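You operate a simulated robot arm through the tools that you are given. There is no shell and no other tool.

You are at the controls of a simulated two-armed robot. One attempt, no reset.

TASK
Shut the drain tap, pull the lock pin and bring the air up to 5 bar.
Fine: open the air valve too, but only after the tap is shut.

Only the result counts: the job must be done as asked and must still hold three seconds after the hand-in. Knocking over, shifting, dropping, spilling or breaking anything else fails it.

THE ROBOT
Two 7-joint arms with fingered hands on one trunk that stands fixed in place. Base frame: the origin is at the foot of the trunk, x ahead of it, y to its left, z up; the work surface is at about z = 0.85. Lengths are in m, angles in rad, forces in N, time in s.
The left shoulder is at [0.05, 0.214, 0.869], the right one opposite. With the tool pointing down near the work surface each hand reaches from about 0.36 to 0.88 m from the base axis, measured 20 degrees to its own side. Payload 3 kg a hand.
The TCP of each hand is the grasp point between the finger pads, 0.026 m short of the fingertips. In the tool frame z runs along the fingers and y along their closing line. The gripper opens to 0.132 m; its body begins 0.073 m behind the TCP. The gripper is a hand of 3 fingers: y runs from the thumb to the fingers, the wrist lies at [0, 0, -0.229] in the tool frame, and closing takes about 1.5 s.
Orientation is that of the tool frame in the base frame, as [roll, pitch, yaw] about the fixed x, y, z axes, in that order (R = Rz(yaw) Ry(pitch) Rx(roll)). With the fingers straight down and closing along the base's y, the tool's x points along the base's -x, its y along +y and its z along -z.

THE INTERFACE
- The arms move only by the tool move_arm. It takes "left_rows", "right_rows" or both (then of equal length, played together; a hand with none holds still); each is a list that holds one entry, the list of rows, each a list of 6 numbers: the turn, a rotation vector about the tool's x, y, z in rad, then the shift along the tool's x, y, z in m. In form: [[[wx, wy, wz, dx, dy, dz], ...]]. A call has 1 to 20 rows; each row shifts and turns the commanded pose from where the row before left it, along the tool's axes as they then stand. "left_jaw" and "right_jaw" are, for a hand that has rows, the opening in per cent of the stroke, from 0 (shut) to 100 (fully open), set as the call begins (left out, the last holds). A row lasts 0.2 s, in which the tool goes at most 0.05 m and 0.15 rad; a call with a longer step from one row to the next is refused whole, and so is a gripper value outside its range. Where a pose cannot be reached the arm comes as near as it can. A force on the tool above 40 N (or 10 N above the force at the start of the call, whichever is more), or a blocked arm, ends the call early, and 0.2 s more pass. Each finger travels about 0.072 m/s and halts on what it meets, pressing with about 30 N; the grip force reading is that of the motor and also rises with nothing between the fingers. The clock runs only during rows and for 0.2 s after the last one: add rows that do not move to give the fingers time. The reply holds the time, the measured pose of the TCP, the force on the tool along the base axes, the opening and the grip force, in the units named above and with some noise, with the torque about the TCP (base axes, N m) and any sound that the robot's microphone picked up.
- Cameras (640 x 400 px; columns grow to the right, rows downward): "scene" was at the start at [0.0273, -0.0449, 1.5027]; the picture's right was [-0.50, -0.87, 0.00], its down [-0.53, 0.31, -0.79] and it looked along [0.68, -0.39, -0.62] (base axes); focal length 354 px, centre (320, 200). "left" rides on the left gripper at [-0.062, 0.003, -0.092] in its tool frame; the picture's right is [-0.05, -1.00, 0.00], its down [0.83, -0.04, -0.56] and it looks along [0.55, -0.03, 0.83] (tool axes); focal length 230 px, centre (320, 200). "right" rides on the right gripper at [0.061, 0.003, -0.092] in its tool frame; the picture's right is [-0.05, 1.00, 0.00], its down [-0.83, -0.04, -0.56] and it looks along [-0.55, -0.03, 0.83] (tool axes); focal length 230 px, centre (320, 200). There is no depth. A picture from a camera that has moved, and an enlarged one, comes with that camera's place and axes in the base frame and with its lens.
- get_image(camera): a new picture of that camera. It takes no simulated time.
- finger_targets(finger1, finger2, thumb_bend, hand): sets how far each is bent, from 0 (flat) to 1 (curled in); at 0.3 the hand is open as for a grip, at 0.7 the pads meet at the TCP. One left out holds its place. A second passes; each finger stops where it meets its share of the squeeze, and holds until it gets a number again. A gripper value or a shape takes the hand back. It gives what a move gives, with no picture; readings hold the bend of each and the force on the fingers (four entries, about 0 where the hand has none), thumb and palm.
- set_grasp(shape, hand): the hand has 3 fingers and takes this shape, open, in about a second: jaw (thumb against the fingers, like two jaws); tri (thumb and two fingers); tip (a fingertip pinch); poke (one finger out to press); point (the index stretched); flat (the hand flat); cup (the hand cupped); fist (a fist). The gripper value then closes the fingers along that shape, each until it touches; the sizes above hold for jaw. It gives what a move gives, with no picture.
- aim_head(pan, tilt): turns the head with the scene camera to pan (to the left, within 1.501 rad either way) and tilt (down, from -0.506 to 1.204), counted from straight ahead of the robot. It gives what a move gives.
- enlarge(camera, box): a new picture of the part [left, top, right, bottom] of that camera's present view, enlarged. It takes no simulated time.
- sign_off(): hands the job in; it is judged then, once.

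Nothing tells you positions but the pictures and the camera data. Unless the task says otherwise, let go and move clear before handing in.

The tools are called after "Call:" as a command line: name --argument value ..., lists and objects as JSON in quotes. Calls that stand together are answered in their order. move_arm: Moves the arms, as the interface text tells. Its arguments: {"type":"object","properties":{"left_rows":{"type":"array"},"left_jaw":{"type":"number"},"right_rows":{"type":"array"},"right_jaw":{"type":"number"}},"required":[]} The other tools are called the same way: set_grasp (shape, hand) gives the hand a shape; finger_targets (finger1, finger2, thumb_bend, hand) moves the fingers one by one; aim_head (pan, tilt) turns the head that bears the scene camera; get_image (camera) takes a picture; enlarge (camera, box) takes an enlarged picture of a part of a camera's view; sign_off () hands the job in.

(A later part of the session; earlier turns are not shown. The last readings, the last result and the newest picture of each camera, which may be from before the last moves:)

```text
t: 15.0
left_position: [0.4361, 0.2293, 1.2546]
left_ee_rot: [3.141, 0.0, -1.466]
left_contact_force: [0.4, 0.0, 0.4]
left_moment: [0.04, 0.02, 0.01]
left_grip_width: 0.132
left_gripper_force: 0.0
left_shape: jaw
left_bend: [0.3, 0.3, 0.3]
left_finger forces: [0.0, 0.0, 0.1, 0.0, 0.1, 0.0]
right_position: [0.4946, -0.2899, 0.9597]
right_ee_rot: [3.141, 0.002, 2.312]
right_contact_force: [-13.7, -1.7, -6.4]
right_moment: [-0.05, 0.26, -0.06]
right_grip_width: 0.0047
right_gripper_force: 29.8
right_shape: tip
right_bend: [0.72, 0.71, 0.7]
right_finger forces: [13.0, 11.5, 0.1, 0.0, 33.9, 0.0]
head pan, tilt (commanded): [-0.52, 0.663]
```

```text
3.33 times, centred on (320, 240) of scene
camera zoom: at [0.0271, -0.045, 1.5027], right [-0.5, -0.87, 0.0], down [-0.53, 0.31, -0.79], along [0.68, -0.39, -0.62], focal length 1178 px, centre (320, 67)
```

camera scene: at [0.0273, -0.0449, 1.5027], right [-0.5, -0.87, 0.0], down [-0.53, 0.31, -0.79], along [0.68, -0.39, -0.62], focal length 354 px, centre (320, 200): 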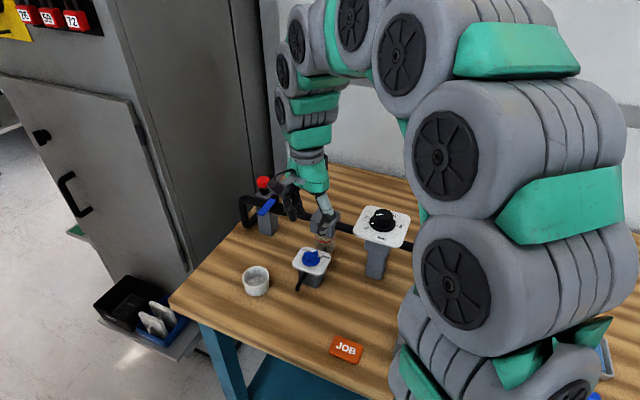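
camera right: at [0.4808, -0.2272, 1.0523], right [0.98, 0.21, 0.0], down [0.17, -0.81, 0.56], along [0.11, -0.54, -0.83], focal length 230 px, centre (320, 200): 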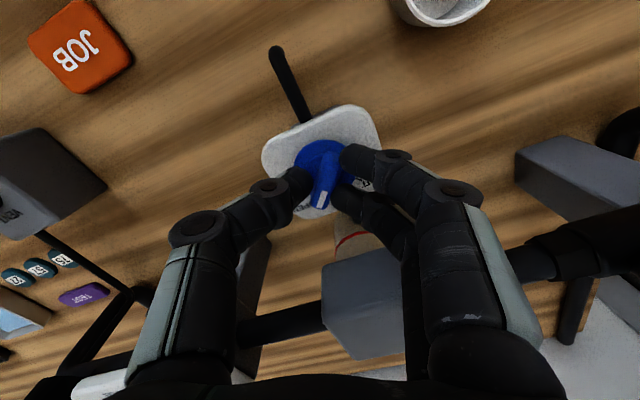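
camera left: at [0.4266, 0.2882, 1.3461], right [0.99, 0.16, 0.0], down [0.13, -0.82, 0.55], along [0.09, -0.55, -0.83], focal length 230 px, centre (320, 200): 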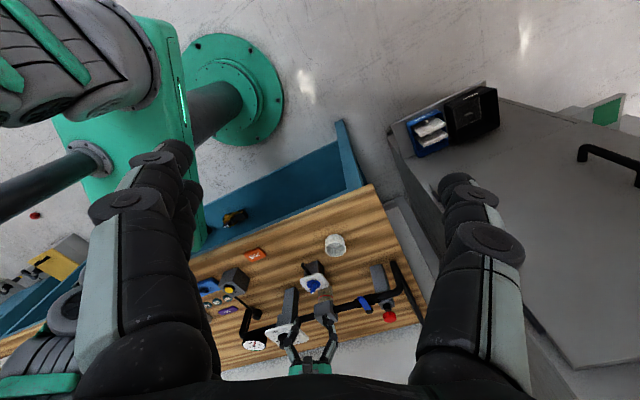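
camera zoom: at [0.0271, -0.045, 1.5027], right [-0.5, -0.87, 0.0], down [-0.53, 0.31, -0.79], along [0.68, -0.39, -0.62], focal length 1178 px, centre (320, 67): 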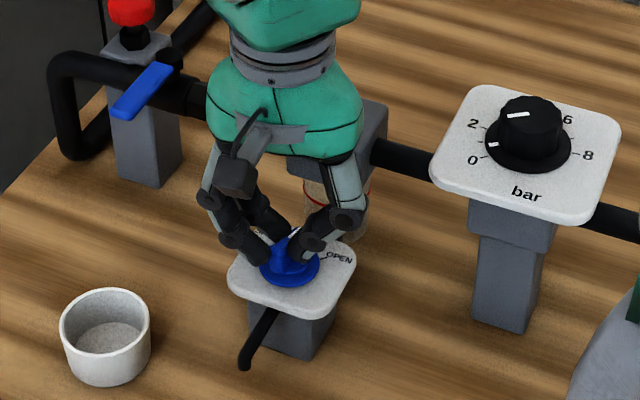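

The knob is turning with the hand, about 40° so far, with a mild side load. I'll ease the hand 1.5 mm towards -x and keep turning.

Call:
move_arm --right_rows '[[[0, 0, -0.08, 0.001, -0.0011, 0], [0, 0, -0.08, 0, 0, 0], [0, 0, -0.08, 0, 0, 0], [0, 0, -0.08, 0, 0, 0], [0, 0, -0.08, 0, 0, 0], [0, 0, -0.08, 0, 0, 0]]]' --right_jaw 0

Call:
enlarge --camera "right" --box '[240, 100, 420, 250]'

Call:
enlarge --camera "scene" --box '[260, 180, 380, 300]'

```text
t: 16.4
left_position: [0.4358, 0.2274, 1.2549]
left_ee_rot: [-3.141, 0.001, -1.467]
left_contact_force: [0.5, -0.4, -0.3]
left_moment: [-0.01, 0.02, 0.0]
left_grip_width: 0.1321
left_gripper_force: 0.0
left_shape: jaw
left_bend: [0.3, 0.3, 0.3]
left_finger forces: [0.0, 0.0, 0.1, 0.1, 0.0, 0.1]
right_position: [0.4938, -0.289, 0.9608]
right_ee_rot: [-3.14, -0.001, 2.79]
right_contact_force: [-1.6, -15.2, -0.1]
right_moment: [-0.31, 0.06, -0.08]
right_grip_width: 0.0042
right_gripper_force: 29.7
right_shape: tip
right_bend: [0.72, 0.71, 0.7]
right_finger forces: [10.5, 15.0, 0.0, 0.1, 33.0, 0.0]
head pan, tilt (commanded): [-0.52, 0.663]
```

```text
2.67 times, centred on (330, 175) of right
camera zoom: at [0.4355, -0.2648, 1.0518], right [0.39, 0.92, 0.0], down [0.77, -0.33, 0.56], along [0.51, -0.22, -0.83], focal length 614 px, centre (293, 267)
```

zoom: 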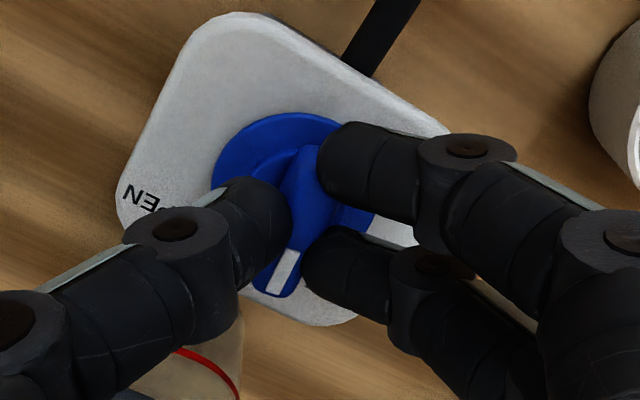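

```text
3.33 times, centred on (320, 240) of scene
camera zoom: at [0.0273, -0.0452, 1.5027], right [-0.5, -0.87, 0.0], down [-0.53, 0.31, -0.79], along [0.68, -0.39, -0.62], focal length 1178 px, centre (320, 67)
```

zoom: 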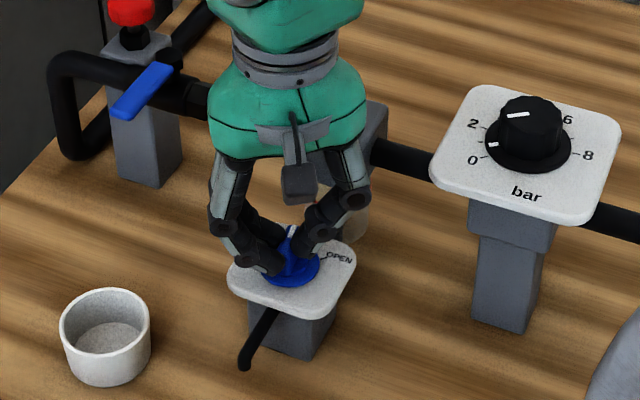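

The tap is most of the way round. Before the last part I'll check how close the thumb is to the filter block.

Call:
get_image --camera "right"

Call:
enlarge --camera "left" --box '[270, 240, 370, 340]'

Call:
enlarge --camera "scene" --box '[285, 200, 355, 270]'

```text
taken
camera right: at [0.4355, -0.2648, 1.0518], right [0.39, 0.92, 0.0], down [0.77, -0.33, 0.56], along [0.51, -0.22, -0.83], focal length 230 px, centre (320, 200)
```

right: 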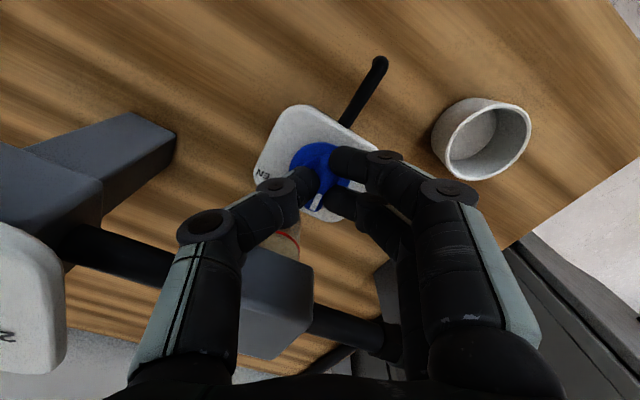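

```text
4.00 times, centred on (320, 290) of left
camera zoom: at [0.4267, 0.2878, 1.3461], right [0.99, 0.16, 0.0], down [0.13, -0.82, 0.55], along [0.09, -0.55, -0.83], focal length 920 px, centre (320, -160)
```

zoom: 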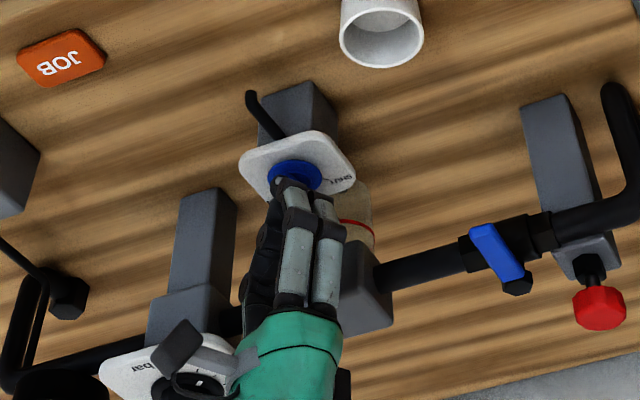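

```text
5.71 times, centred on (320, 235) of scene
camera zoom: at [0.0273, -0.0452, 1.5027], right [-0.5, -0.87, 0.0], down [-0.53, 0.31, -0.79], along [0.68, -0.39, -0.62], focal length 2020 px, centre (320, 0)
```

zoom: 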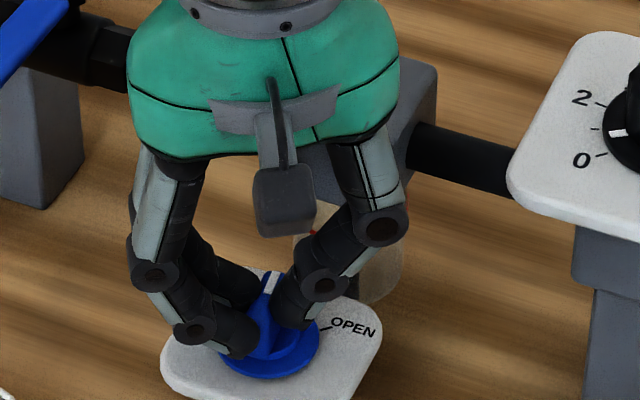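

The thumb has about 12 mm to the filter, and I can turn about 10° more before it gets tight. I'll do that, then open and look at the pointer.

Call:
move_arm --right_rows '[[[0, 0, -0.07, 0, 0, 0], [0, 0, -0.07, 0, 0, 0], [0, 0, -0.04, 0, 0, 0]]]' --right_jaw 0

Call:
enlarge --camera "right" --box '[180, 100, 420, 300]'

Call:
enlarge --camera "scene" --box '[285, 200, 355, 270]'

```text
t: 17.2
left_position: [0.4364, 0.228, 1.255]
left_ee_rot: [3.141, -0.001, -1.466]
left_contact_force: [0.1, -0.7, 0.5]
left_moment: [0.01, 0.0, 0.02]
left_grip_width: 0.1319
left_gripper_force: 0.0
left_shape: jaw
left_bend: [0.3, 0.3, 0.3]
left_finger forces: [0.0, 0.1, 0.0, 0.1, 0.0, 0.0]
right_position: [0.4934, -0.2893, 0.96]
right_ee_rot: [-3.14, 0.0, 2.972]
right_contact_force: [0.0, -20.0, 0.6]
right_moment: [-0.4, 0.06, -0.12]
right_grip_width: 0.0046
right_gripper_force: 29.5
right_shape: tip
right_bend: [0.73, 0.71, 0.7]
right_finger forces: [9.6, 13.9, 0.0, 0.1, 35.7, 0.0]
head pan, tilt (commanded): [-0.52, 0.663]
```

```text
2.00 times, centred on (300, 200) of right
camera zoom: at [0.432, -0.2753, 1.0518], right [0.22, 0.98, 0.0], down [0.81, -0.18, 0.56], along [0.54, -0.12, -0.83], focal length 460 px, centre (360, 200)
```

zoom: 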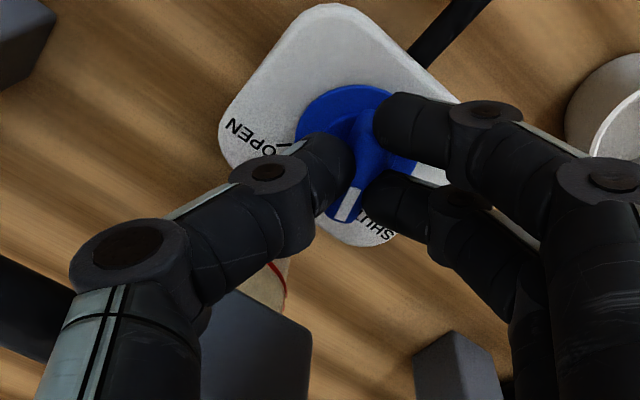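

```text
5.71 times, centred on (320, 235) of scene
camera zoom: at [0.0273, -0.0452, 1.5027], right [-0.5, -0.87, 0.0], down [-0.53, 0.31, -0.79], along [0.68, -0.39, -0.62], focal length 2020 px, centre (320, 0)
```

zoom: 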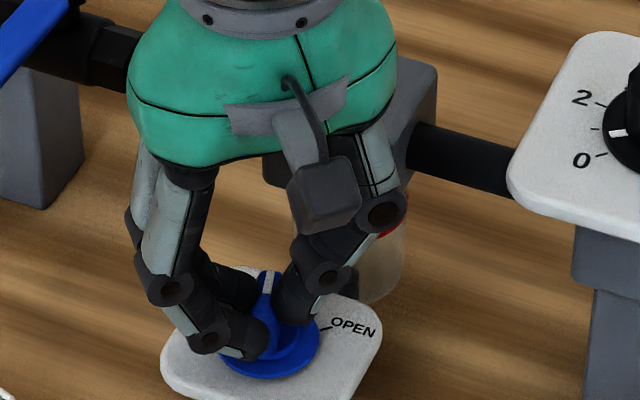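

The load has risen, so the knob may be near its stop or the bar may be slipping. I'll loosen the fingers a little to see the pointer.

Call:
move_arm --right_rows '[[[0, 0, 0, 0, 0, 0], [0, 0, 0, 0, 0, 0], [0, 0, 0, 0, 0, 0]]]' --right_jaw 35

Call:
enlarge --camera "right" --box '[260, 100, 420, 240]'

Call:
enlarge --camera "scene" --box '[285, 220, 345, 280]'

```text
t: 18.0
left_position: [0.4372, 0.2283, 1.2545]
left_ee_rot: [3.141, 0.001, -1.465]
left_contact_force: [0.5, -0.6, 0.6]
left_moment: [0.01, 0.02, 0.01]
left_grip_width: 0.1317
left_gripper_force: 0.0
left_shape: jaw
left_bend: [0.3, 0.3, 0.3]
left_finger forces: [0.0, 0.2, 0.0, 0.0, 0.0, 0.0]
right_position: [0.4934, -0.2892, 0.9614]
right_ee_rot: [3.141, 0.0, 2.969]
right_contact_force: [0.2, 0.2, 0.0]
right_moment: [-0.02, 0.0, 0.0]
right_grip_width: 0.0458
right_gripper_force: 0.0
right_shape: tip
right_bend: [0.74, 0.74, 0.7]
right_finger forces: [0.1, 0.1, 0.1, 0.0, 0.0, 0.0]
head pan, tilt (commanded): [-0.52, 0.663]
```

```text
2.86 times, centred on (340, 170) of right
camera zoom: at [0.4322, -0.2744, 1.0518], right [0.22, 0.98, 0.0], down [0.81, -0.18, 0.55], along [0.54, -0.12, -0.83], focal length 657 px, centre (263, 286)
```

zoom: 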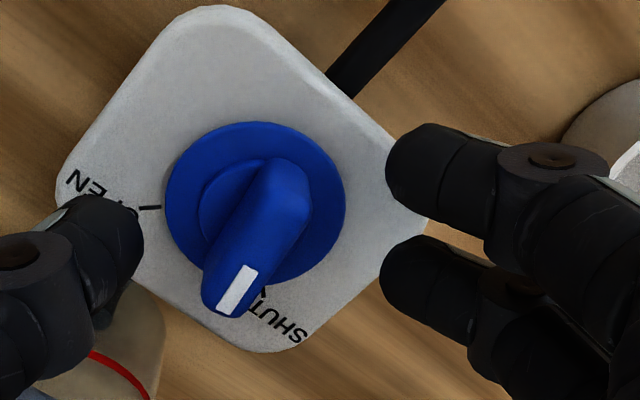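

```text
6.67 times, centred on (315, 250) of scene
camera zoom: at [0.0273, -0.0449, 1.5027], right [-0.5, -0.87, 0.0], down [-0.53, 0.31, -0.79], along [0.68, -0.39, -0.62], focal length 2356 px, centre (353, -133)
```

zoom: 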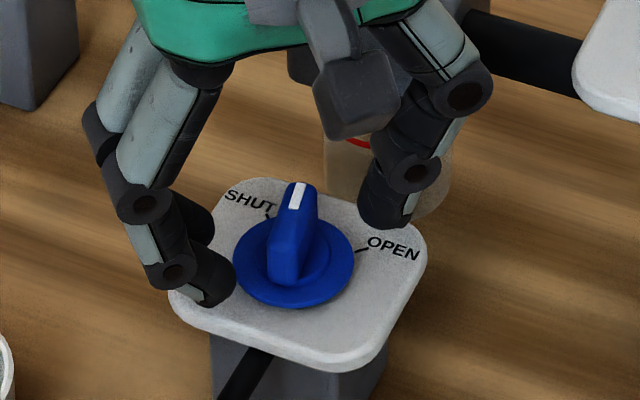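

The pointer is about 27° short of SHUT: the bar sat at that angle inside the grip. I'll swing the open hand back to line up with the bar, regrip, and finish the turn.

Call:
move_arm --right_rows '[[[0, 0, 0.11, 0, 0, 0], [0, 0, 0.11, 0, 0, 0], [0, 0, 0.11, 0, 0, 0], [0, 0, 0.11, 0, 0, 0], [0, 0, 0.11, 0, 0, 0], [0, 0, 0, 0, 0, 0]]]' --right_jaw 35

Call:
enlarge --camera "right" --box '[240, 100, 420, 250]'

```text
t: 19.4
left_position: [0.4363, 0.2283, 1.2549]
left_ee_rot: [3.14, -0.001, -1.467]
left_contact_force: [0.5, 0.4, 1.0]
left_moment: [-0.01, -0.01, 0.03]
left_grip_width: 0.1324
left_gripper_force: 0.0
left_shape: jaw
left_bend: [0.3, 0.3, 0.3]
left_finger forces: [0.0, 0.1, 0.0, 0.1, 0.0, 0.0]
right_position: [0.494, -0.2882, 0.9621]
right_ee_rot: [3.141, 0.0, 2.418]
right_contact_force: [0.3, 0.4, 0.7]
right_moment: [-0.02, -0.01, -0.01]
right_grip_width: 0.0455
right_gripper_force: 0.1
right_shape: tip
right_bend: [0.74, 0.74, 0.7]
right_finger forces: [0.1, 0.0, 0.0, 0.0, 0.0, 0.0]
head pan, tilt (commanded): [-0.52, 0.663]
```

```text
2.67 times, centred on (330, 175) of right
camera zoom: at [0.4484, -0.2454, 1.0525], right [0.7, 0.71, 0.0], down [0.59, -0.58, 0.56], along [0.4, -0.39, -0.83], focal length 614 px, centre (293, 267)
```

zoom: 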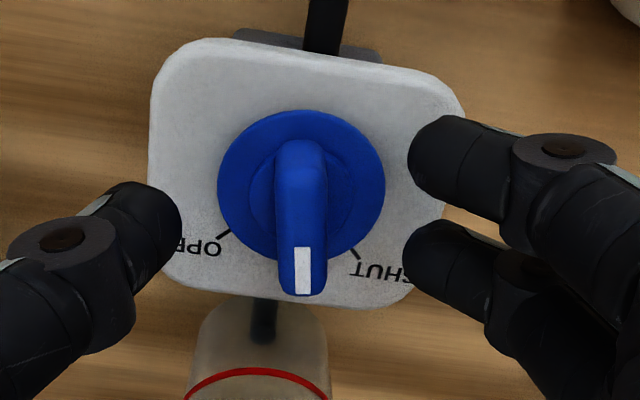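

The bar lines up with the hand at yaw 138°, with about 36° left to SHUT. I'll swing back another 14° so I finish well before the thumb nears the filter, then grip.

Call:
move_arm --right_rows '[[[0, 0, 0.12, 0, 0, 0], [0, 0, 0.12, 0, 0, 0], [0, 0, 0, 0, 0, 0], [0, 0, 0, 0, 0, 0]]]' --right_jaw 35

Call:
move_arm --right_rows '[[[0, 0, 0, 0, 0, 0], [0, 0, 0, 0, 0, 0], [0, 0, 0, 0, 0, 0], [0, 0, 0, 0, 0, 0], [0, 0, 0, 0, 0, 0], [0, 0, 0, 0, 0, 0]]]' --right_jaw 0

Call:
enlarge --camera "right" --box '[240, 100, 420, 250]'

```text
t: 20.4
left_position: [0.4363, 0.2292, 1.2552]
left_ee_rot: [-3.141, -0.001, -1.466]
left_contact_force: [0.1, 0.3, 0.2]
left_moment: [-0.01, -0.02, 0.0]
left_grip_width: 0.1318
left_gripper_force: 0.1
left_shape: jaw
left_bend: [0.3, 0.3, 0.3]
left_finger forces: [0.0, 0.0, 0.0, 0.1, 0.0, 0.0]
right_position: [0.4945, -0.2887, 0.9619]
right_ee_rot: [3.141, -0.001, 2.18]
right_contact_force: [0.2, -0.4, -0.2]
right_moment: [-0.03, 0.01, -0.01]
right_grip_width: 0.0455
right_gripper_force: 0.0
right_shape: tip
right_bend: [0.74, 0.74, 0.7]
right_finger forces: [0.1, 0.0, 0.0, 0.0, 0.1, 0.1]
head pan, tilt (commanded): [-0.52, 0.663]
```

```text
t: 21.8
left_position: [0.4367, 0.2284, 1.2542]
left_ee_rot: [3.141, 0.0, -1.465]
left_contact_force: [0.4, -0.2, -0.3]
left_moment: [-0.03, -0.01, 0.02]
left_grip_width: 0.1321
left_gripper_force: 0.1
left_shape: jaw
left_bend: [0.3, 0.3, 0.3]
left_finger forces: [0.1, 0.0, 0.0, 0.0, 0.0, 0.1]
right_position: [0.4938, -0.2879, 0.9616]
right_ee_rot: [3.141, 0.0, 2.179]
right_contact_force: [0.7, 1.2, -3.7]
right_moment: [0.04, 0.02, 0.01]
right_grip_width: 0.0062
right_gripper_force: 29.6
right_shape: tip
right_bend: [0.71, 0.72, 0.7]
right_finger forces: [14.1, 12.8, 0.1, 0.0, 25.1, 0.1]
head pan, tilt (commanded): [-0.52, 0.663]
```

```text
2.67 times, centred on (330, 175) of right
camera zoom: at [0.4599, -0.2361, 1.0524], right [0.85, 0.53, 0.0], down [0.44, -0.71, 0.56], along [0.29, -0.47, -0.83], focal length 614 px, centre (293, 267)
```

zoom: 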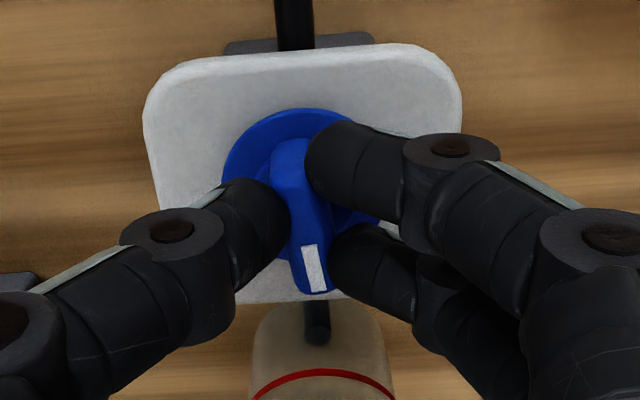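

The grip is balanced with the bar slightly ahead of the hand. I'll turn counter-clockwise again.

Call:
move_arm --right_rows '[[[0, 0, -0.08, 0, 0, 0], [0, 0, -0.08, 0, 0, 0], [0, 0, -0.08, 0, 0, 0], [0, 0, -0.08, 0, 0, 0], [0, 0, -0.08, 0, 0, 0], [0, 0, -0.08, 0, 0, 0], [0, 0, -0.08, 0, 0, 0]]]' --right_jaw 0

Call:
enlarge --camera "right" --box '[240, 100, 420, 250]'

Call:
enlarge --camera "scene" --box '[285, 220, 345, 280]'

```text
t: 23.4
left_position: [0.4368, 0.2272, 1.255]
left_ee_rot: [-3.14, -0.001, -1.467]
left_contact_force: [-0.9, -0.9, 0.0]
left_moment: [0.0, 0.01, 0.0]
left_grip_width: 0.1324
left_gripper_force: 0.1
left_shape: jaw
left_bend: [0.3, 0.3, 0.3]
left_finger forces: [0.1, 0.1, 0.1, 0.0, 0.1, 0.0]
right_position: [0.4947, -0.2878, 0.9597]
right_ee_rot: [-3.141, 0.001, 2.741]
right_contact_force: [0.9, -15.6, 6.6]
right_moment: [-0.28, 0.04, -0.09]
right_grip_width: 0.0059
right_gripper_force: 30.4
right_shape: tip
right_bend: [0.71, 0.72, 0.7]
right_finger forces: [12.1, 9.7, 0.0, 0.0, 36.9, 0.0]
head pan, tilt (commanded): [-0.52, 0.663]
```

```text
2.67 times, centred on (330, 175) of right
camera zoom: at [0.4374, -0.2614, 1.0517], right [0.44, 0.9, 0.0], down [0.75, -0.36, 0.56], along [0.5, -0.24, -0.83], focal length 614 px, centre (293, 267)
```

zoom: 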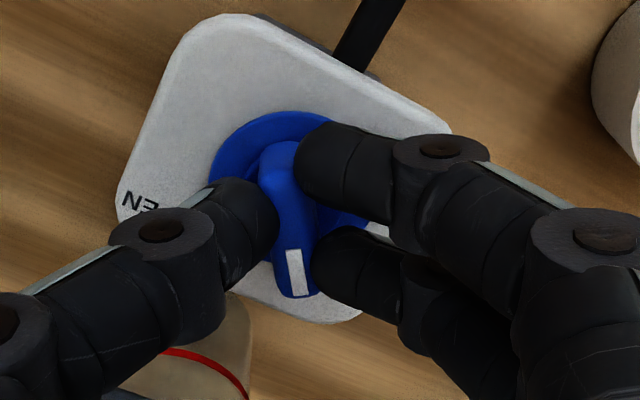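

```text
6.67 times, centred on (315, 250) of scene
camera zoom: at [0.0272, -0.0451, 1.5027], right [-0.5, -0.87, 0.0], down [-0.53, 0.31, -0.79], along [0.68, -0.39, -0.62], focal length 2356 px, centre (353, -133)
```

zoom: 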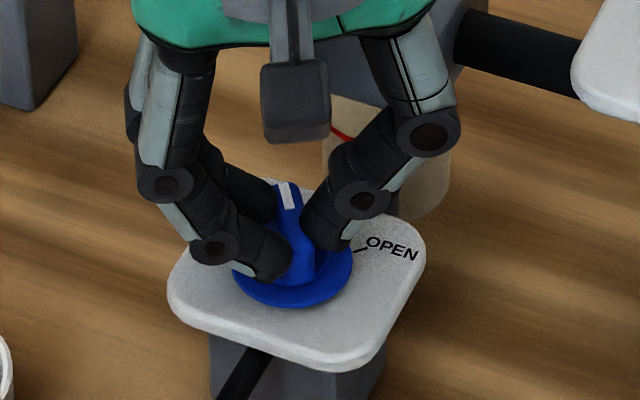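

About 10–12° remain. I'll turn that much more and look for a stop.

Call:
move_arm --right_rows '[[[0, 0, -0.07, 0, 0, 0], [0, 0, -0.07, 0, 0, 0], [0, 0, -0.06, 0, 0, 0]]]' --right_jaw 0

Call:
enlarge --camera "right" --box '[240, 100, 420, 250]'

Call:
enlarge --camera "scene" --box '[285, 220, 345, 280]'

```text
t: 24.2
left_position: [0.4364, 0.2268, 1.2546]
left_ee_rot: [-3.141, -0.001, -1.467]
left_contact_force: [0.7, 0.2, 0.2]
left_moment: [0.0, 0.02, -0.01]
left_grip_width: 0.132
left_gripper_force: 0.0
left_shape: jaw
left_bend: [0.3, 0.3, 0.3]
left_finger forces: [0.0, 0.1, 0.0, 0.1, 0.0, 0.0]
right_position: [0.495, -0.2885, 0.9602]
right_ee_rot: [3.14, 0.0, 2.942]
right_contact_force: [3.2, -17.8, 9.9]
right_moment: [-0.37, -0.01, -0.13]
right_grip_width: 0.0061
right_gripper_force: 30.4
right_shape: tip
right_bend: [0.71, 0.72, 0.7]
right_finger forces: [11.5, 9.1, 0.0, 0.0, 38.6, 0.0]
head pan, tilt (commanded): [-0.52, 0.663]
```

```text
2.67 times, centred on (330, 175) of right
camera zoom: at [0.4327, -0.2729, 1.0516], right [0.25, 0.97, 0.0], down [0.81, -0.21, 0.56], along [0.54, -0.14, -0.83], focal length 614 px, centre (293, 267)
```

zoom: 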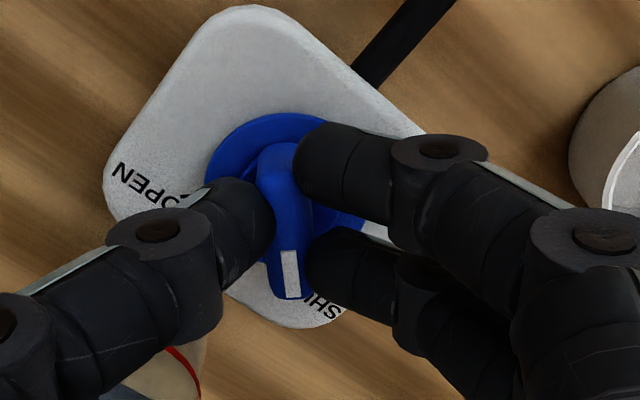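

```text
6.67 times, centred on (315, 250) of scene
camera zoom: at [0.0272, -0.0451, 1.5027], right [-0.5, -0.87, 0.0], down [-0.53, 0.31, -0.79], along [0.68, -0.39, -0.62], focal length 2356 px, centre (353, -133)
```

zoom: 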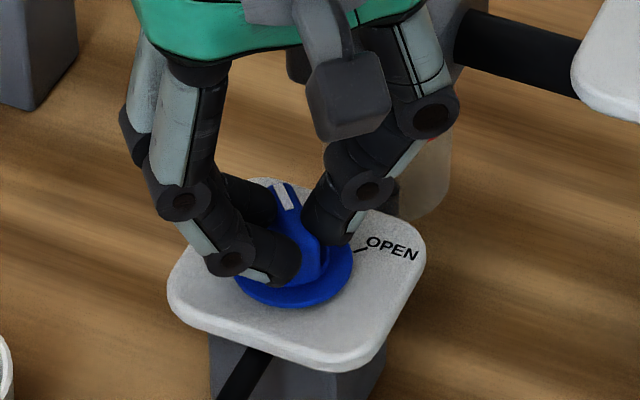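

The load is rising but not sharply. I'll open and check the pointer against the SHUT tick.

Call:
move_arm --right_rows '[[[0, 0, 0, 0, 0, 0], [0, 0, 0, 0, 0, 0], [0, 0, 0, 0, 0, 0]]]' --right_jaw 35

Call:
enlarge --camera "right" --box '[260, 100, 420, 240]'

Call:
enlarge --camera "scene" --box '[285, 220, 345, 280]'

```text
t: 25.0
left_position: [0.4368, 0.2284, 1.2538]
left_ee_rot: [3.141, 0.0, -1.467]
left_contact_force: [-0.6, 0.1, -0.1]
left_moment: [0.03, 0.03, 0.02]
left_grip_width: 0.1317
left_gripper_force: 0.1
left_shape: jaw
left_bend: [0.3, 0.3, 0.3]
left_finger forces: [0.0, 0.0, 0.1, 0.1, 0.0, 0.0]
right_position: [0.4946, -0.2873, 0.959]
right_ee_rot: [-3.141, 0.002, 2.939]
right_contact_force: [-0.2, 0.5, 0.8]
right_moment: [-0.03, 0.02, 0.01]
right_grip_width: 0.0456
right_gripper_force: 0.0
right_shape: tip
right_bend: [0.74, 0.74, 0.7]
right_finger forces: [0.0, 0.0, 0.1, 0.0, 0.0, 0.0]
head pan, tilt (commanded): [-0.52, 0.663]
```

```text
2.86 times, centred on (340, 170) of right
camera zoom: at [0.4328, -0.2721, 1.0514], right [0.25, 0.97, 0.0], down [0.81, -0.21, 0.55], along [0.54, -0.14, -0.83], focal length 657 px, centre (263, 286)
```

zoom: 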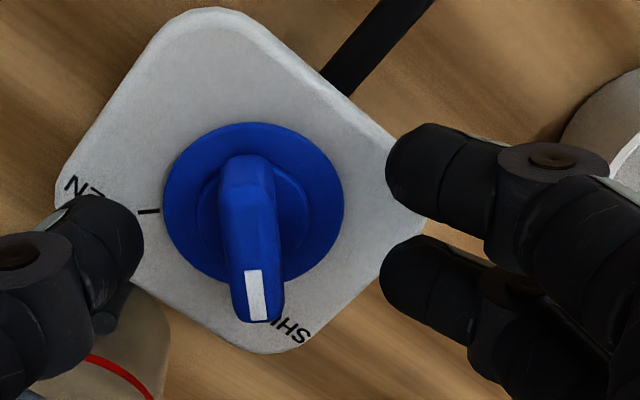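

```text
6.67 times, centred on (315, 250) of scene
camera zoom: at [0.0273, -0.0449, 1.5027], right [-0.5, -0.87, 0.0], down [-0.53, 0.31, -0.79], along [0.68, -0.39, -0.62], focal length 2356 px, centre (353, -133)
```

zoom: 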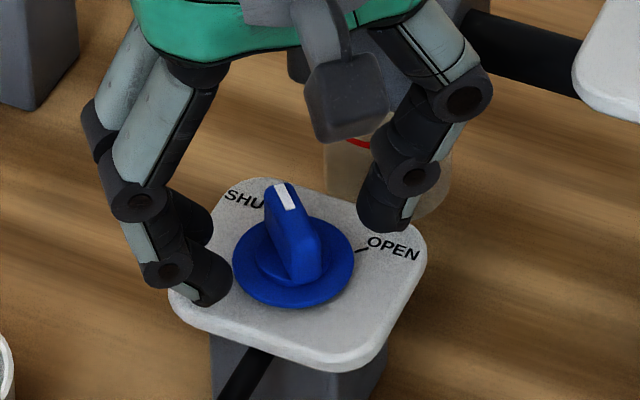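

The pointer looks within a few degrees of SHUT. I'll lift the hand for an unobstructed look.

Call:
move_arm --right_rows '[[[0, 0, 0, 0, 0, -0.03], [0, 0, 0, 0, 0, -0.04], [0, 0, 0, 0, 0, -0.04], [0, 0, 0, 0, 0, -0.03], [0, 0, 0, 0, 0, 0]]]' --right_jaw 40

Call:
enlarge --camera "right" --box '[280, 90, 380, 190]'

Call:
enlarge --camera "scene" --box '[285, 235, 345, 295]'

```text
t: 26.2
left_position: [0.4364, 0.2284, 1.2538]
left_ee_rot: [-3.141, 0.001, -1.467]
left_contact_force: [0.5, 0.6, 0.4]
left_moment: [0.02, 0.05, 0.0]
left_grip_width: 0.1319
left_gripper_force: 0.2
left_shape: jaw
left_bend: [0.3, 0.3, 0.3]
left_finger forces: [0.0, 0.0, 0.0, 0.1, 0.1, 0.0]
right_position: [0.4944, -0.2873, 1.0995]
right_ee_rot: [3.141, 0.001, 2.94]
right_contact_force: [-0.4, 1.1, -0.7]
right_moment: [0.0, 0.0, 0.01]
right_grip_width: 0.0524
right_gripper_force: 0.0
right_shape: tip
right_bend: [0.73, 0.73, 0.7]
right_finger forces: [0.0, 0.0, 0.0, 0.1, 0.1, 0.0]
head pan, tilt (commanded): [-0.52, 0.663]
```

```text
4.00 times, centred on (330, 140) of right
camera zoom: at [0.4325, -0.272, 1.1915], right [0.25, 0.97, 0.0], down [0.81, -0.21, 0.56], along [0.54, -0.14, -0.83], focal length 920 px, centre (280, 440)
```

zoom: 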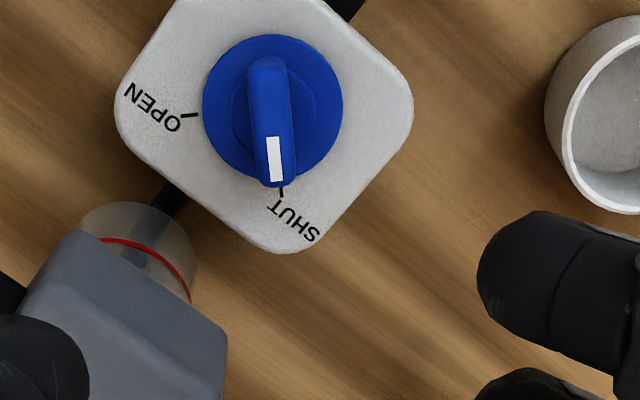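

```text
6.67 times, centred on (315, 265) of scene
camera zoom: at [0.0273, -0.0449, 1.5027], right [-0.5, -0.87, 0.0], down [-0.53, 0.31, -0.79], along [0.68, -0.39, -0.62], focal length 2356 px, centre (353, -233)
```

zoom: 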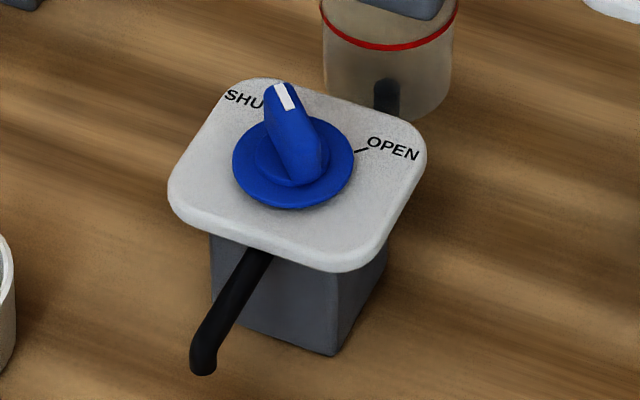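

The pointer appears to sit on the SHUT tick. I'll zoom in tighter to judge the last degrees.

Call:
enlarge --camera "right" --box '[296, 94, 346, 144]'

Call:
enlarge --camera "left" --box '[290, 255, 350, 315]'

```text
8.00 times, centred on (321, 119) of right
camera zoom: at [0.4325, -0.272, 1.1915], right [0.25, 0.97, 0.0], down [0.81, -0.21, 0.56], along [0.54, -0.14, -0.83], focal length 1841 px, centre (312, 848)
```

zoom: 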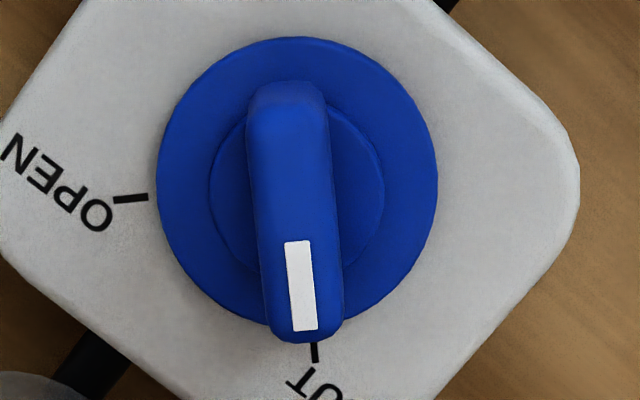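

```text
6.67 times, centred on (320, 285) of left
camera zoom: at [0.4266, 0.2882, 1.3461], right [0.99, 0.16, 0.0], down [0.13, -0.82, 0.55], along [0.09, -0.55, -0.83], focal length 1534 px, centre (320, -367)
```

zoom: 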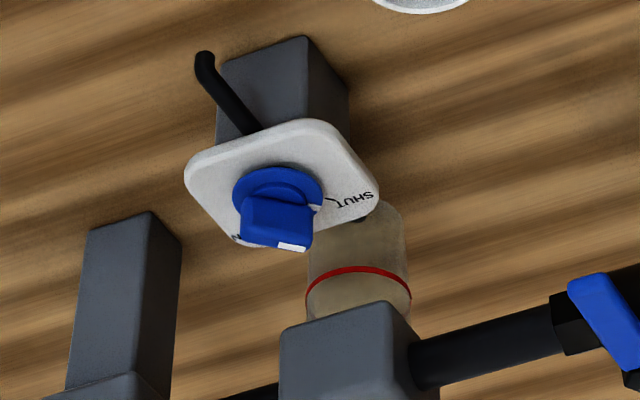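

The pointer matches the SHUT tick to within about 2°. For certainty I'll regrip and give it a short extra turn to seat it against its stop.

Call:
move_arm --right_rows '[[[0, 0, 0.1, 0, 0, 0], [0, 0, 0.1, 0, 0, 0], [0, 0, 0, 0, 0, 0.035], [0, 0, 0, 0, 0, 0.035], [0, 0, 0, 0, 0, 0.035], [0, 0, 0, 0, 0, 0.03], [0, 0, 0, 0, 0, 0.004], [0, 0, 0, 0, 0, 0]]]' --right_jaw 38

Call:
enlarge --camera "right" --box '[240, 100, 420, 250]'

```text
t: 28.0
left_position: [0.4368, 0.2286, 1.2547]
left_ee_rot: [-3.141, 0.0, -1.465]
left_contact_force: [1.3, 0.5, -0.4]
left_moment: [0.01, 0.04, 0.02]
left_grip_width: 0.1316
left_gripper_force: 0.0
left_shape: jaw
left_bend: [0.3, 0.3, 0.3]
left_finger forces: [0.0, 0.1, 0.0, 0.1, 0.0, 0.0]
right_position: [0.4933, -0.2867, 0.9597]
right_ee_rot: [-3.141, 0.001, 2.74]
right_contact_force: [0.1, 0.3, 0.0]
right_moment: [-0.01, -0.01, -0.02]
right_grip_width: 0.0502
right_gripper_force: 0.1
right_shape: tip
right_bend: [0.73, 0.73, 0.7]
right_finger forces: [0.0, 0.0, 0.0, 0.0, 0.0, 0.0]
head pan, tilt (commanded): [-0.52, 0.663]
```

```text
2.67 times, centred on (330, 175) of right
camera zoom: at [0.4367, -0.2597, 1.0514], right [0.44, 0.9, 0.0], down [0.75, -0.36, 0.56], along [0.5, -0.24, -0.83], focal length 614 px, centre (293, 267)
```

zoom: 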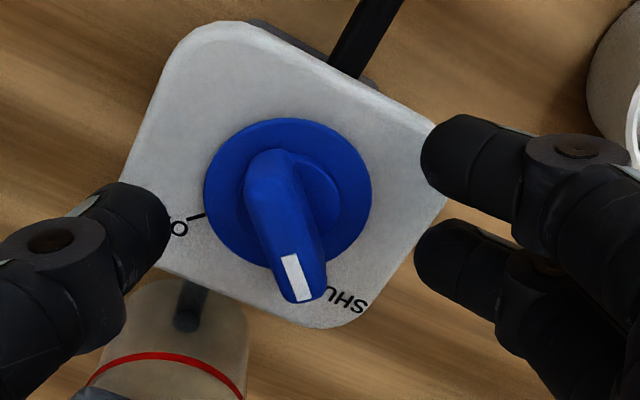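

Call:
move_arm --right_rows '[[[0, 0, 0, 0, 0, 0], [0, 0, 0, 0, 0, 0], [0, 0, 0, 0, 0, 0], [0, 0, 0, 0, 0, 0], [0, 0, 0, 0, 0, 0], [0, 0, 0, 0, 0, 0]]]' --right_jaw 0

Call:
move_arm --right_rows '[[[0, 0, -0.05, 0, 0, 0], [0, 0, -0.05, 0, 0, 0], [0, 0, -0.05, 0, 0, 0], [0, 0, -0.05, 0, 0, 0]]]' --right_jaw 0

Call:
enlarge --camera "right" --box '[240, 100, 420, 250]'

Call:
enlarge --camera "scene" --box '[285, 220, 345, 280]'

```text
t: 29.4
left_position: [0.4374, 0.2279, 1.2543]
left_ee_rot: [-3.14, 0.0, -1.466]
left_contact_force: [0.1, -0.1, -0.2]
left_moment: [0.0, -0.02, 0.0]
left_grip_width: 0.1321
left_gripper_force: 0.0
left_shape: jaw
left_bend: [0.3, 0.3, 0.3]
left_finger forces: [0.0, 0.0, 0.1, 0.0, 0.0, 0.1]
right_position: [0.4931, -0.2871, 0.9599]
right_ee_rot: [-3.141, 0.0, 2.741]
right_contact_force: [-0.9, 1.5, -7.5]
right_moment: [0.11, 0.02, 0.03]
right_grip_width: 0.0062
right_gripper_force: 29.8
right_shape: tip
right_bend: [0.68, 0.71, 0.7]
right_finger forces: [14.3, 12.8, 0.1, 0.0, 25.2, 0.0]
head pan, tilt (commanded): [-0.52, 0.663]
```

```text
t: 30.4
left_position: [0.4368, 0.2275, 1.2557]
left_ee_rot: [-3.141, 0.0, -1.468]
left_contact_force: [0.4, 0.6, 0.1]
left_moment: [0.01, -0.01, 0.02]
left_grip_width: 0.1319
left_gripper_force: 0.0
left_shape: jaw
left_bend: [0.3, 0.3, 0.3]
left_finger forces: [0.0, 0.0, 0.0, 0.1, 0.0, 0.0]
right_position: [0.4939, -0.287, 0.9606]
right_ee_rot: [-3.142, -0.002, 2.939]
right_contact_force: [-11.3, 6.0, -13.9]
right_moment: [0.24, 0.28, -0.2]
right_grip_width: 0.0052
right_gripper_force: 29.9
right_shape: tip
right_bend: [0.66, 0.71, 0.7]
right_finger forces: [17.5, 10.4, 0.1, 0.0, 23.8, 0.0]
head pan, tilt (commanded): [-0.52, 0.663]
```

```text
2.67 times, centred on (330, 175) of right
camera zoom: at [0.4323, -0.2717, 1.0522], right [0.25, 0.97, 0.0], down [0.81, -0.21, 0.55], along [0.54, -0.14, -0.83], focal length 614 px, centre (293, 267)
```

zoom: 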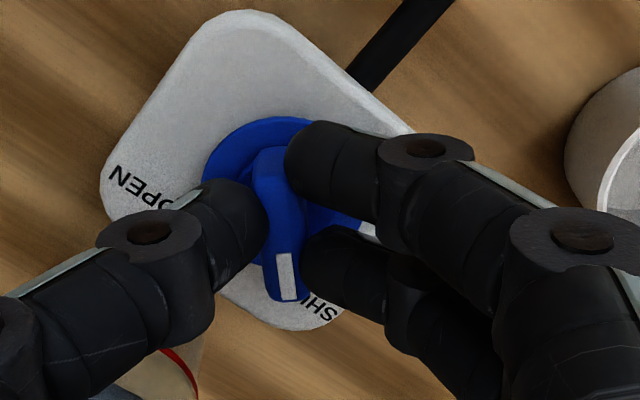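

```text
6.67 times, centred on (315, 250) of scene
camera zoom: at [0.0272, -0.0449, 1.5027], right [-0.5, -0.87, 0.0], down [-0.53, 0.31, -0.79], along [0.68, -0.39, -0.62], focal length 2356 px, centre (353, -133)
```

zoom: 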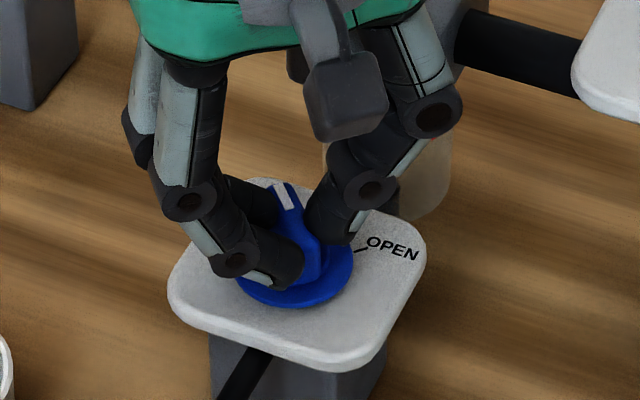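

The bar no longer follows and torque rose to 0.2 N·m, so the tap is against its SHUT stop. I'll release, lift, and move over the red pin.

Call:
move_arm --right_rows '[[[0, 0, 0, 0, 0, 0], [0, 0, 0, 0, 0, 0], [0, 0, 0, 0, 0, 0], [0, 0, 0, 0, 0, -0.04], [0, 0, 0, 0, 0, -0.04], [0, 0, 0, 0, 0, -0.04], [0, 0, 0, 0, 0, -0.04], [0, 0, 0, 0, 0, -0.04]]]' --right_jaw 38

Call:
enlarge --camera "right" --box '[280, 70, 380, 170]'

Call:
enlarge --camera "scene" --box '[285, 235, 345, 295]'

```text
t: 32.2
left_position: [0.4365, 0.2284, 1.2547]
left_ee_rot: [3.141, 0.0, -1.466]
left_contact_force: [-1.1, -0.5, 0.1]
left_moment: [-0.01, 0.03, -0.02]
left_grip_width: 0.132
left_gripper_force: 0.0
left_shape: jaw
left_bend: [0.3, 0.3, 0.3]
left_finger forces: [0.0, 0.0, 0.1, 0.0, 0.0, 0.0]
right_position: [0.4927, -0.2891, 1.1611]
right_ee_rot: [3.141, -0.001, 2.94]
right_contact_force: [0.1, 0.3, -0.3]
right_moment: [-0.03, 0.0, 0.0]
right_grip_width: 0.0496
right_gripper_force: 0.1
right_shape: tip
right_bend: [0.73, 0.74, 0.7]
right_finger forces: [0.0, 0.0, 0.0, 0.0, 0.0, 0.0]
head pan, tilt (commanded): [-0.52, 0.663]
```

```text
4.00 times, centred on (330, 120) of right
camera zoom: at [0.432, -0.2737, 1.2529], right [0.25, 0.97, 0.0], down [0.81, -0.21, 0.55], along [0.54, -0.14, -0.83], focal length 920 px, centre (280, 520)
```

zoom: 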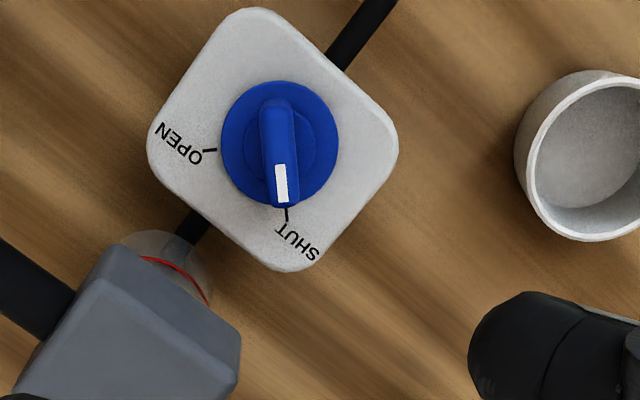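

```text
6.67 times, centred on (315, 265) of scene
camera zoom: at [0.0273, -0.0449, 1.5027], right [-0.5, -0.87, 0.0], down [-0.53, 0.31, -0.79], along [0.68, -0.39, -0.62], focal length 2356 px, centre (353, -233)
```

zoom: 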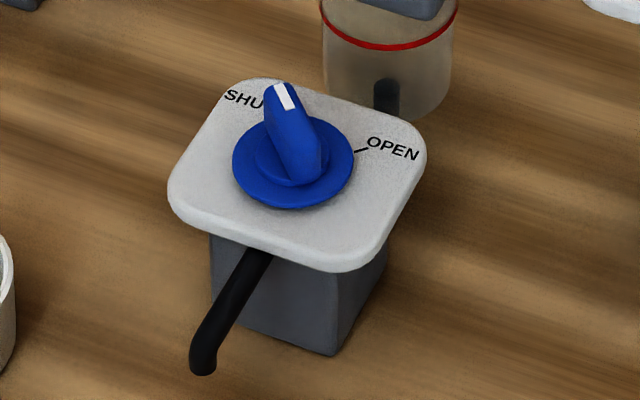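

The pointer hasn't moved: the tap is shut at its stop. Next I'll hover over the red pin.

Call:
move_arm --right_rows '[[[0, 0, 0, -0.035, 0.011, 0], [0, 0, 0, -0.035, 0.011, 0], [0, 0, 0, -0.035, 0.011, 0], [0, 0, 0, -0.035, 0.011, 0], [0, 0, 0, -0.033, 0.011, 0], [0, 0, 0, 0, 0, 0]]]' --right_jaw 45

Call:
get_image --camera "right"

Call:
get_image --camera "scene"

Call:
enlarge --camera "left" --box '[300, 230, 460, 370]'

```text
t: 33.6
left_position: [0.4373, 0.2285, 1.2542]
left_ee_rot: [3.141, 0.0, -1.465]
left_contact_force: [-0.3, -0.2, 0.0]
left_moment: [-0.01, 0.02, 0.01]
left_grip_width: 0.1318
left_gripper_force: 0.0
left_shape: jaw
left_bend: [0.3, 0.3, 0.3]
left_finger forces: [0.1, 0.0, 0.0, 0.0, 0.1, 0.0]
right_position: [0.6741, -0.271, 1.1594]
right_ee_rot: [3.141, -0.001, 2.939]
right_contact_force: [-0.6, -0.6, 0.0]
right_moment: [0.0, -0.02, 0.0]
right_grip_width: 0.0588
right_gripper_force: 0.1
right_shape: tip
right_bend: [0.73, 0.73, 0.7]
right_finger forces: [0.1, 0.0, 0.0, 0.0, 0.0, 0.0]
head pan, tilt (commanded): [-0.52, 0.663]
```

```text
taken
camera right: at [0.6126, -0.2544, 1.2512], right [0.25, 0.97, 0.0], down [0.8, -0.21, 0.56], along [0.54, -0.14, -0.83], focal length 230 px, centre (320, 200)
```

right: 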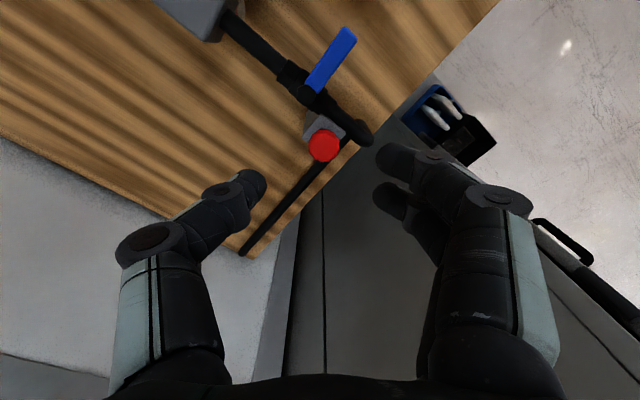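

```text
taken
camera scene: at [0.0273, -0.0449, 1.5027], right [-0.5, -0.87, 0.0], down [-0.53, 0.31, -0.79], along [0.68, -0.39, -0.62], focal length 354 px, centre (320, 200)
```

scene: 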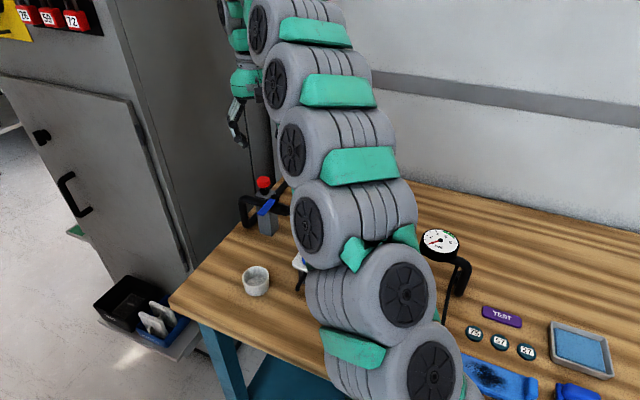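

```text
2.86 times, centred on (380, 300) of left
camera zoom: at [0.4267, 0.2882, 1.346], right [0.99, 0.16, 0.0], down [0.13, -0.82, 0.56], along [0.09, -0.55, -0.83], focal length 657 px, centre (149, -86)
```

zoom: 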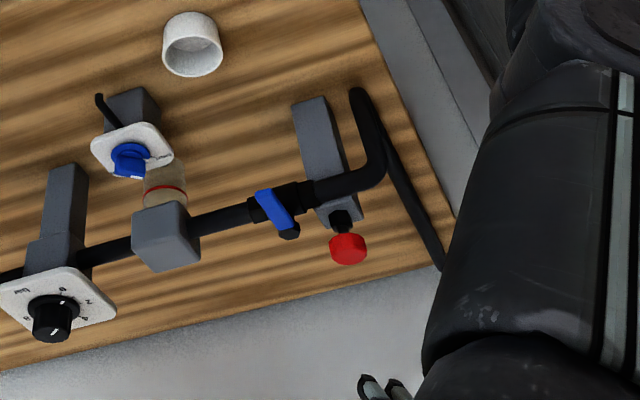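

The right camera sees the red cap just ahead of the tool centre. I'll zoom in to pin down its position.

Call:
enlarge --camera "right" --box '[285, 105, 365, 185]'

Call:
enlarge --camera "scene" --box '[235, 165, 295, 235]'

```text
5.00 times, centred on (325, 145) of right
camera zoom: at [0.6126, -0.2544, 1.2512], right [0.25, 0.97, 0.0], down [0.8, -0.21, 0.56], along [0.54, -0.14, -0.83], focal length 1150 px, centre (295, 475)
```

zoom: 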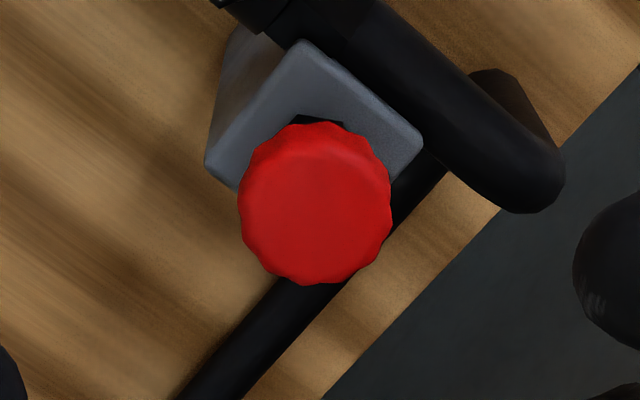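

```text
5.71 times, centred on (265, 200) of scene
camera zoom: at [0.0273, -0.0449, 1.5027], right [-0.5, -0.87, 0.0], down [-0.53, 0.31, -0.79], along [0.68, -0.39, -0.62], focal length 2020 px, centre (634, 200)
```

zoom: 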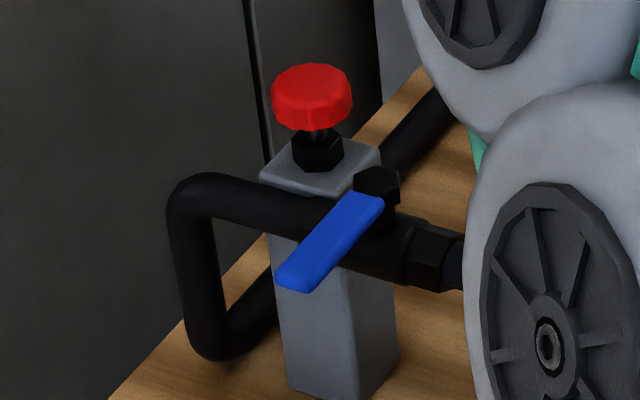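

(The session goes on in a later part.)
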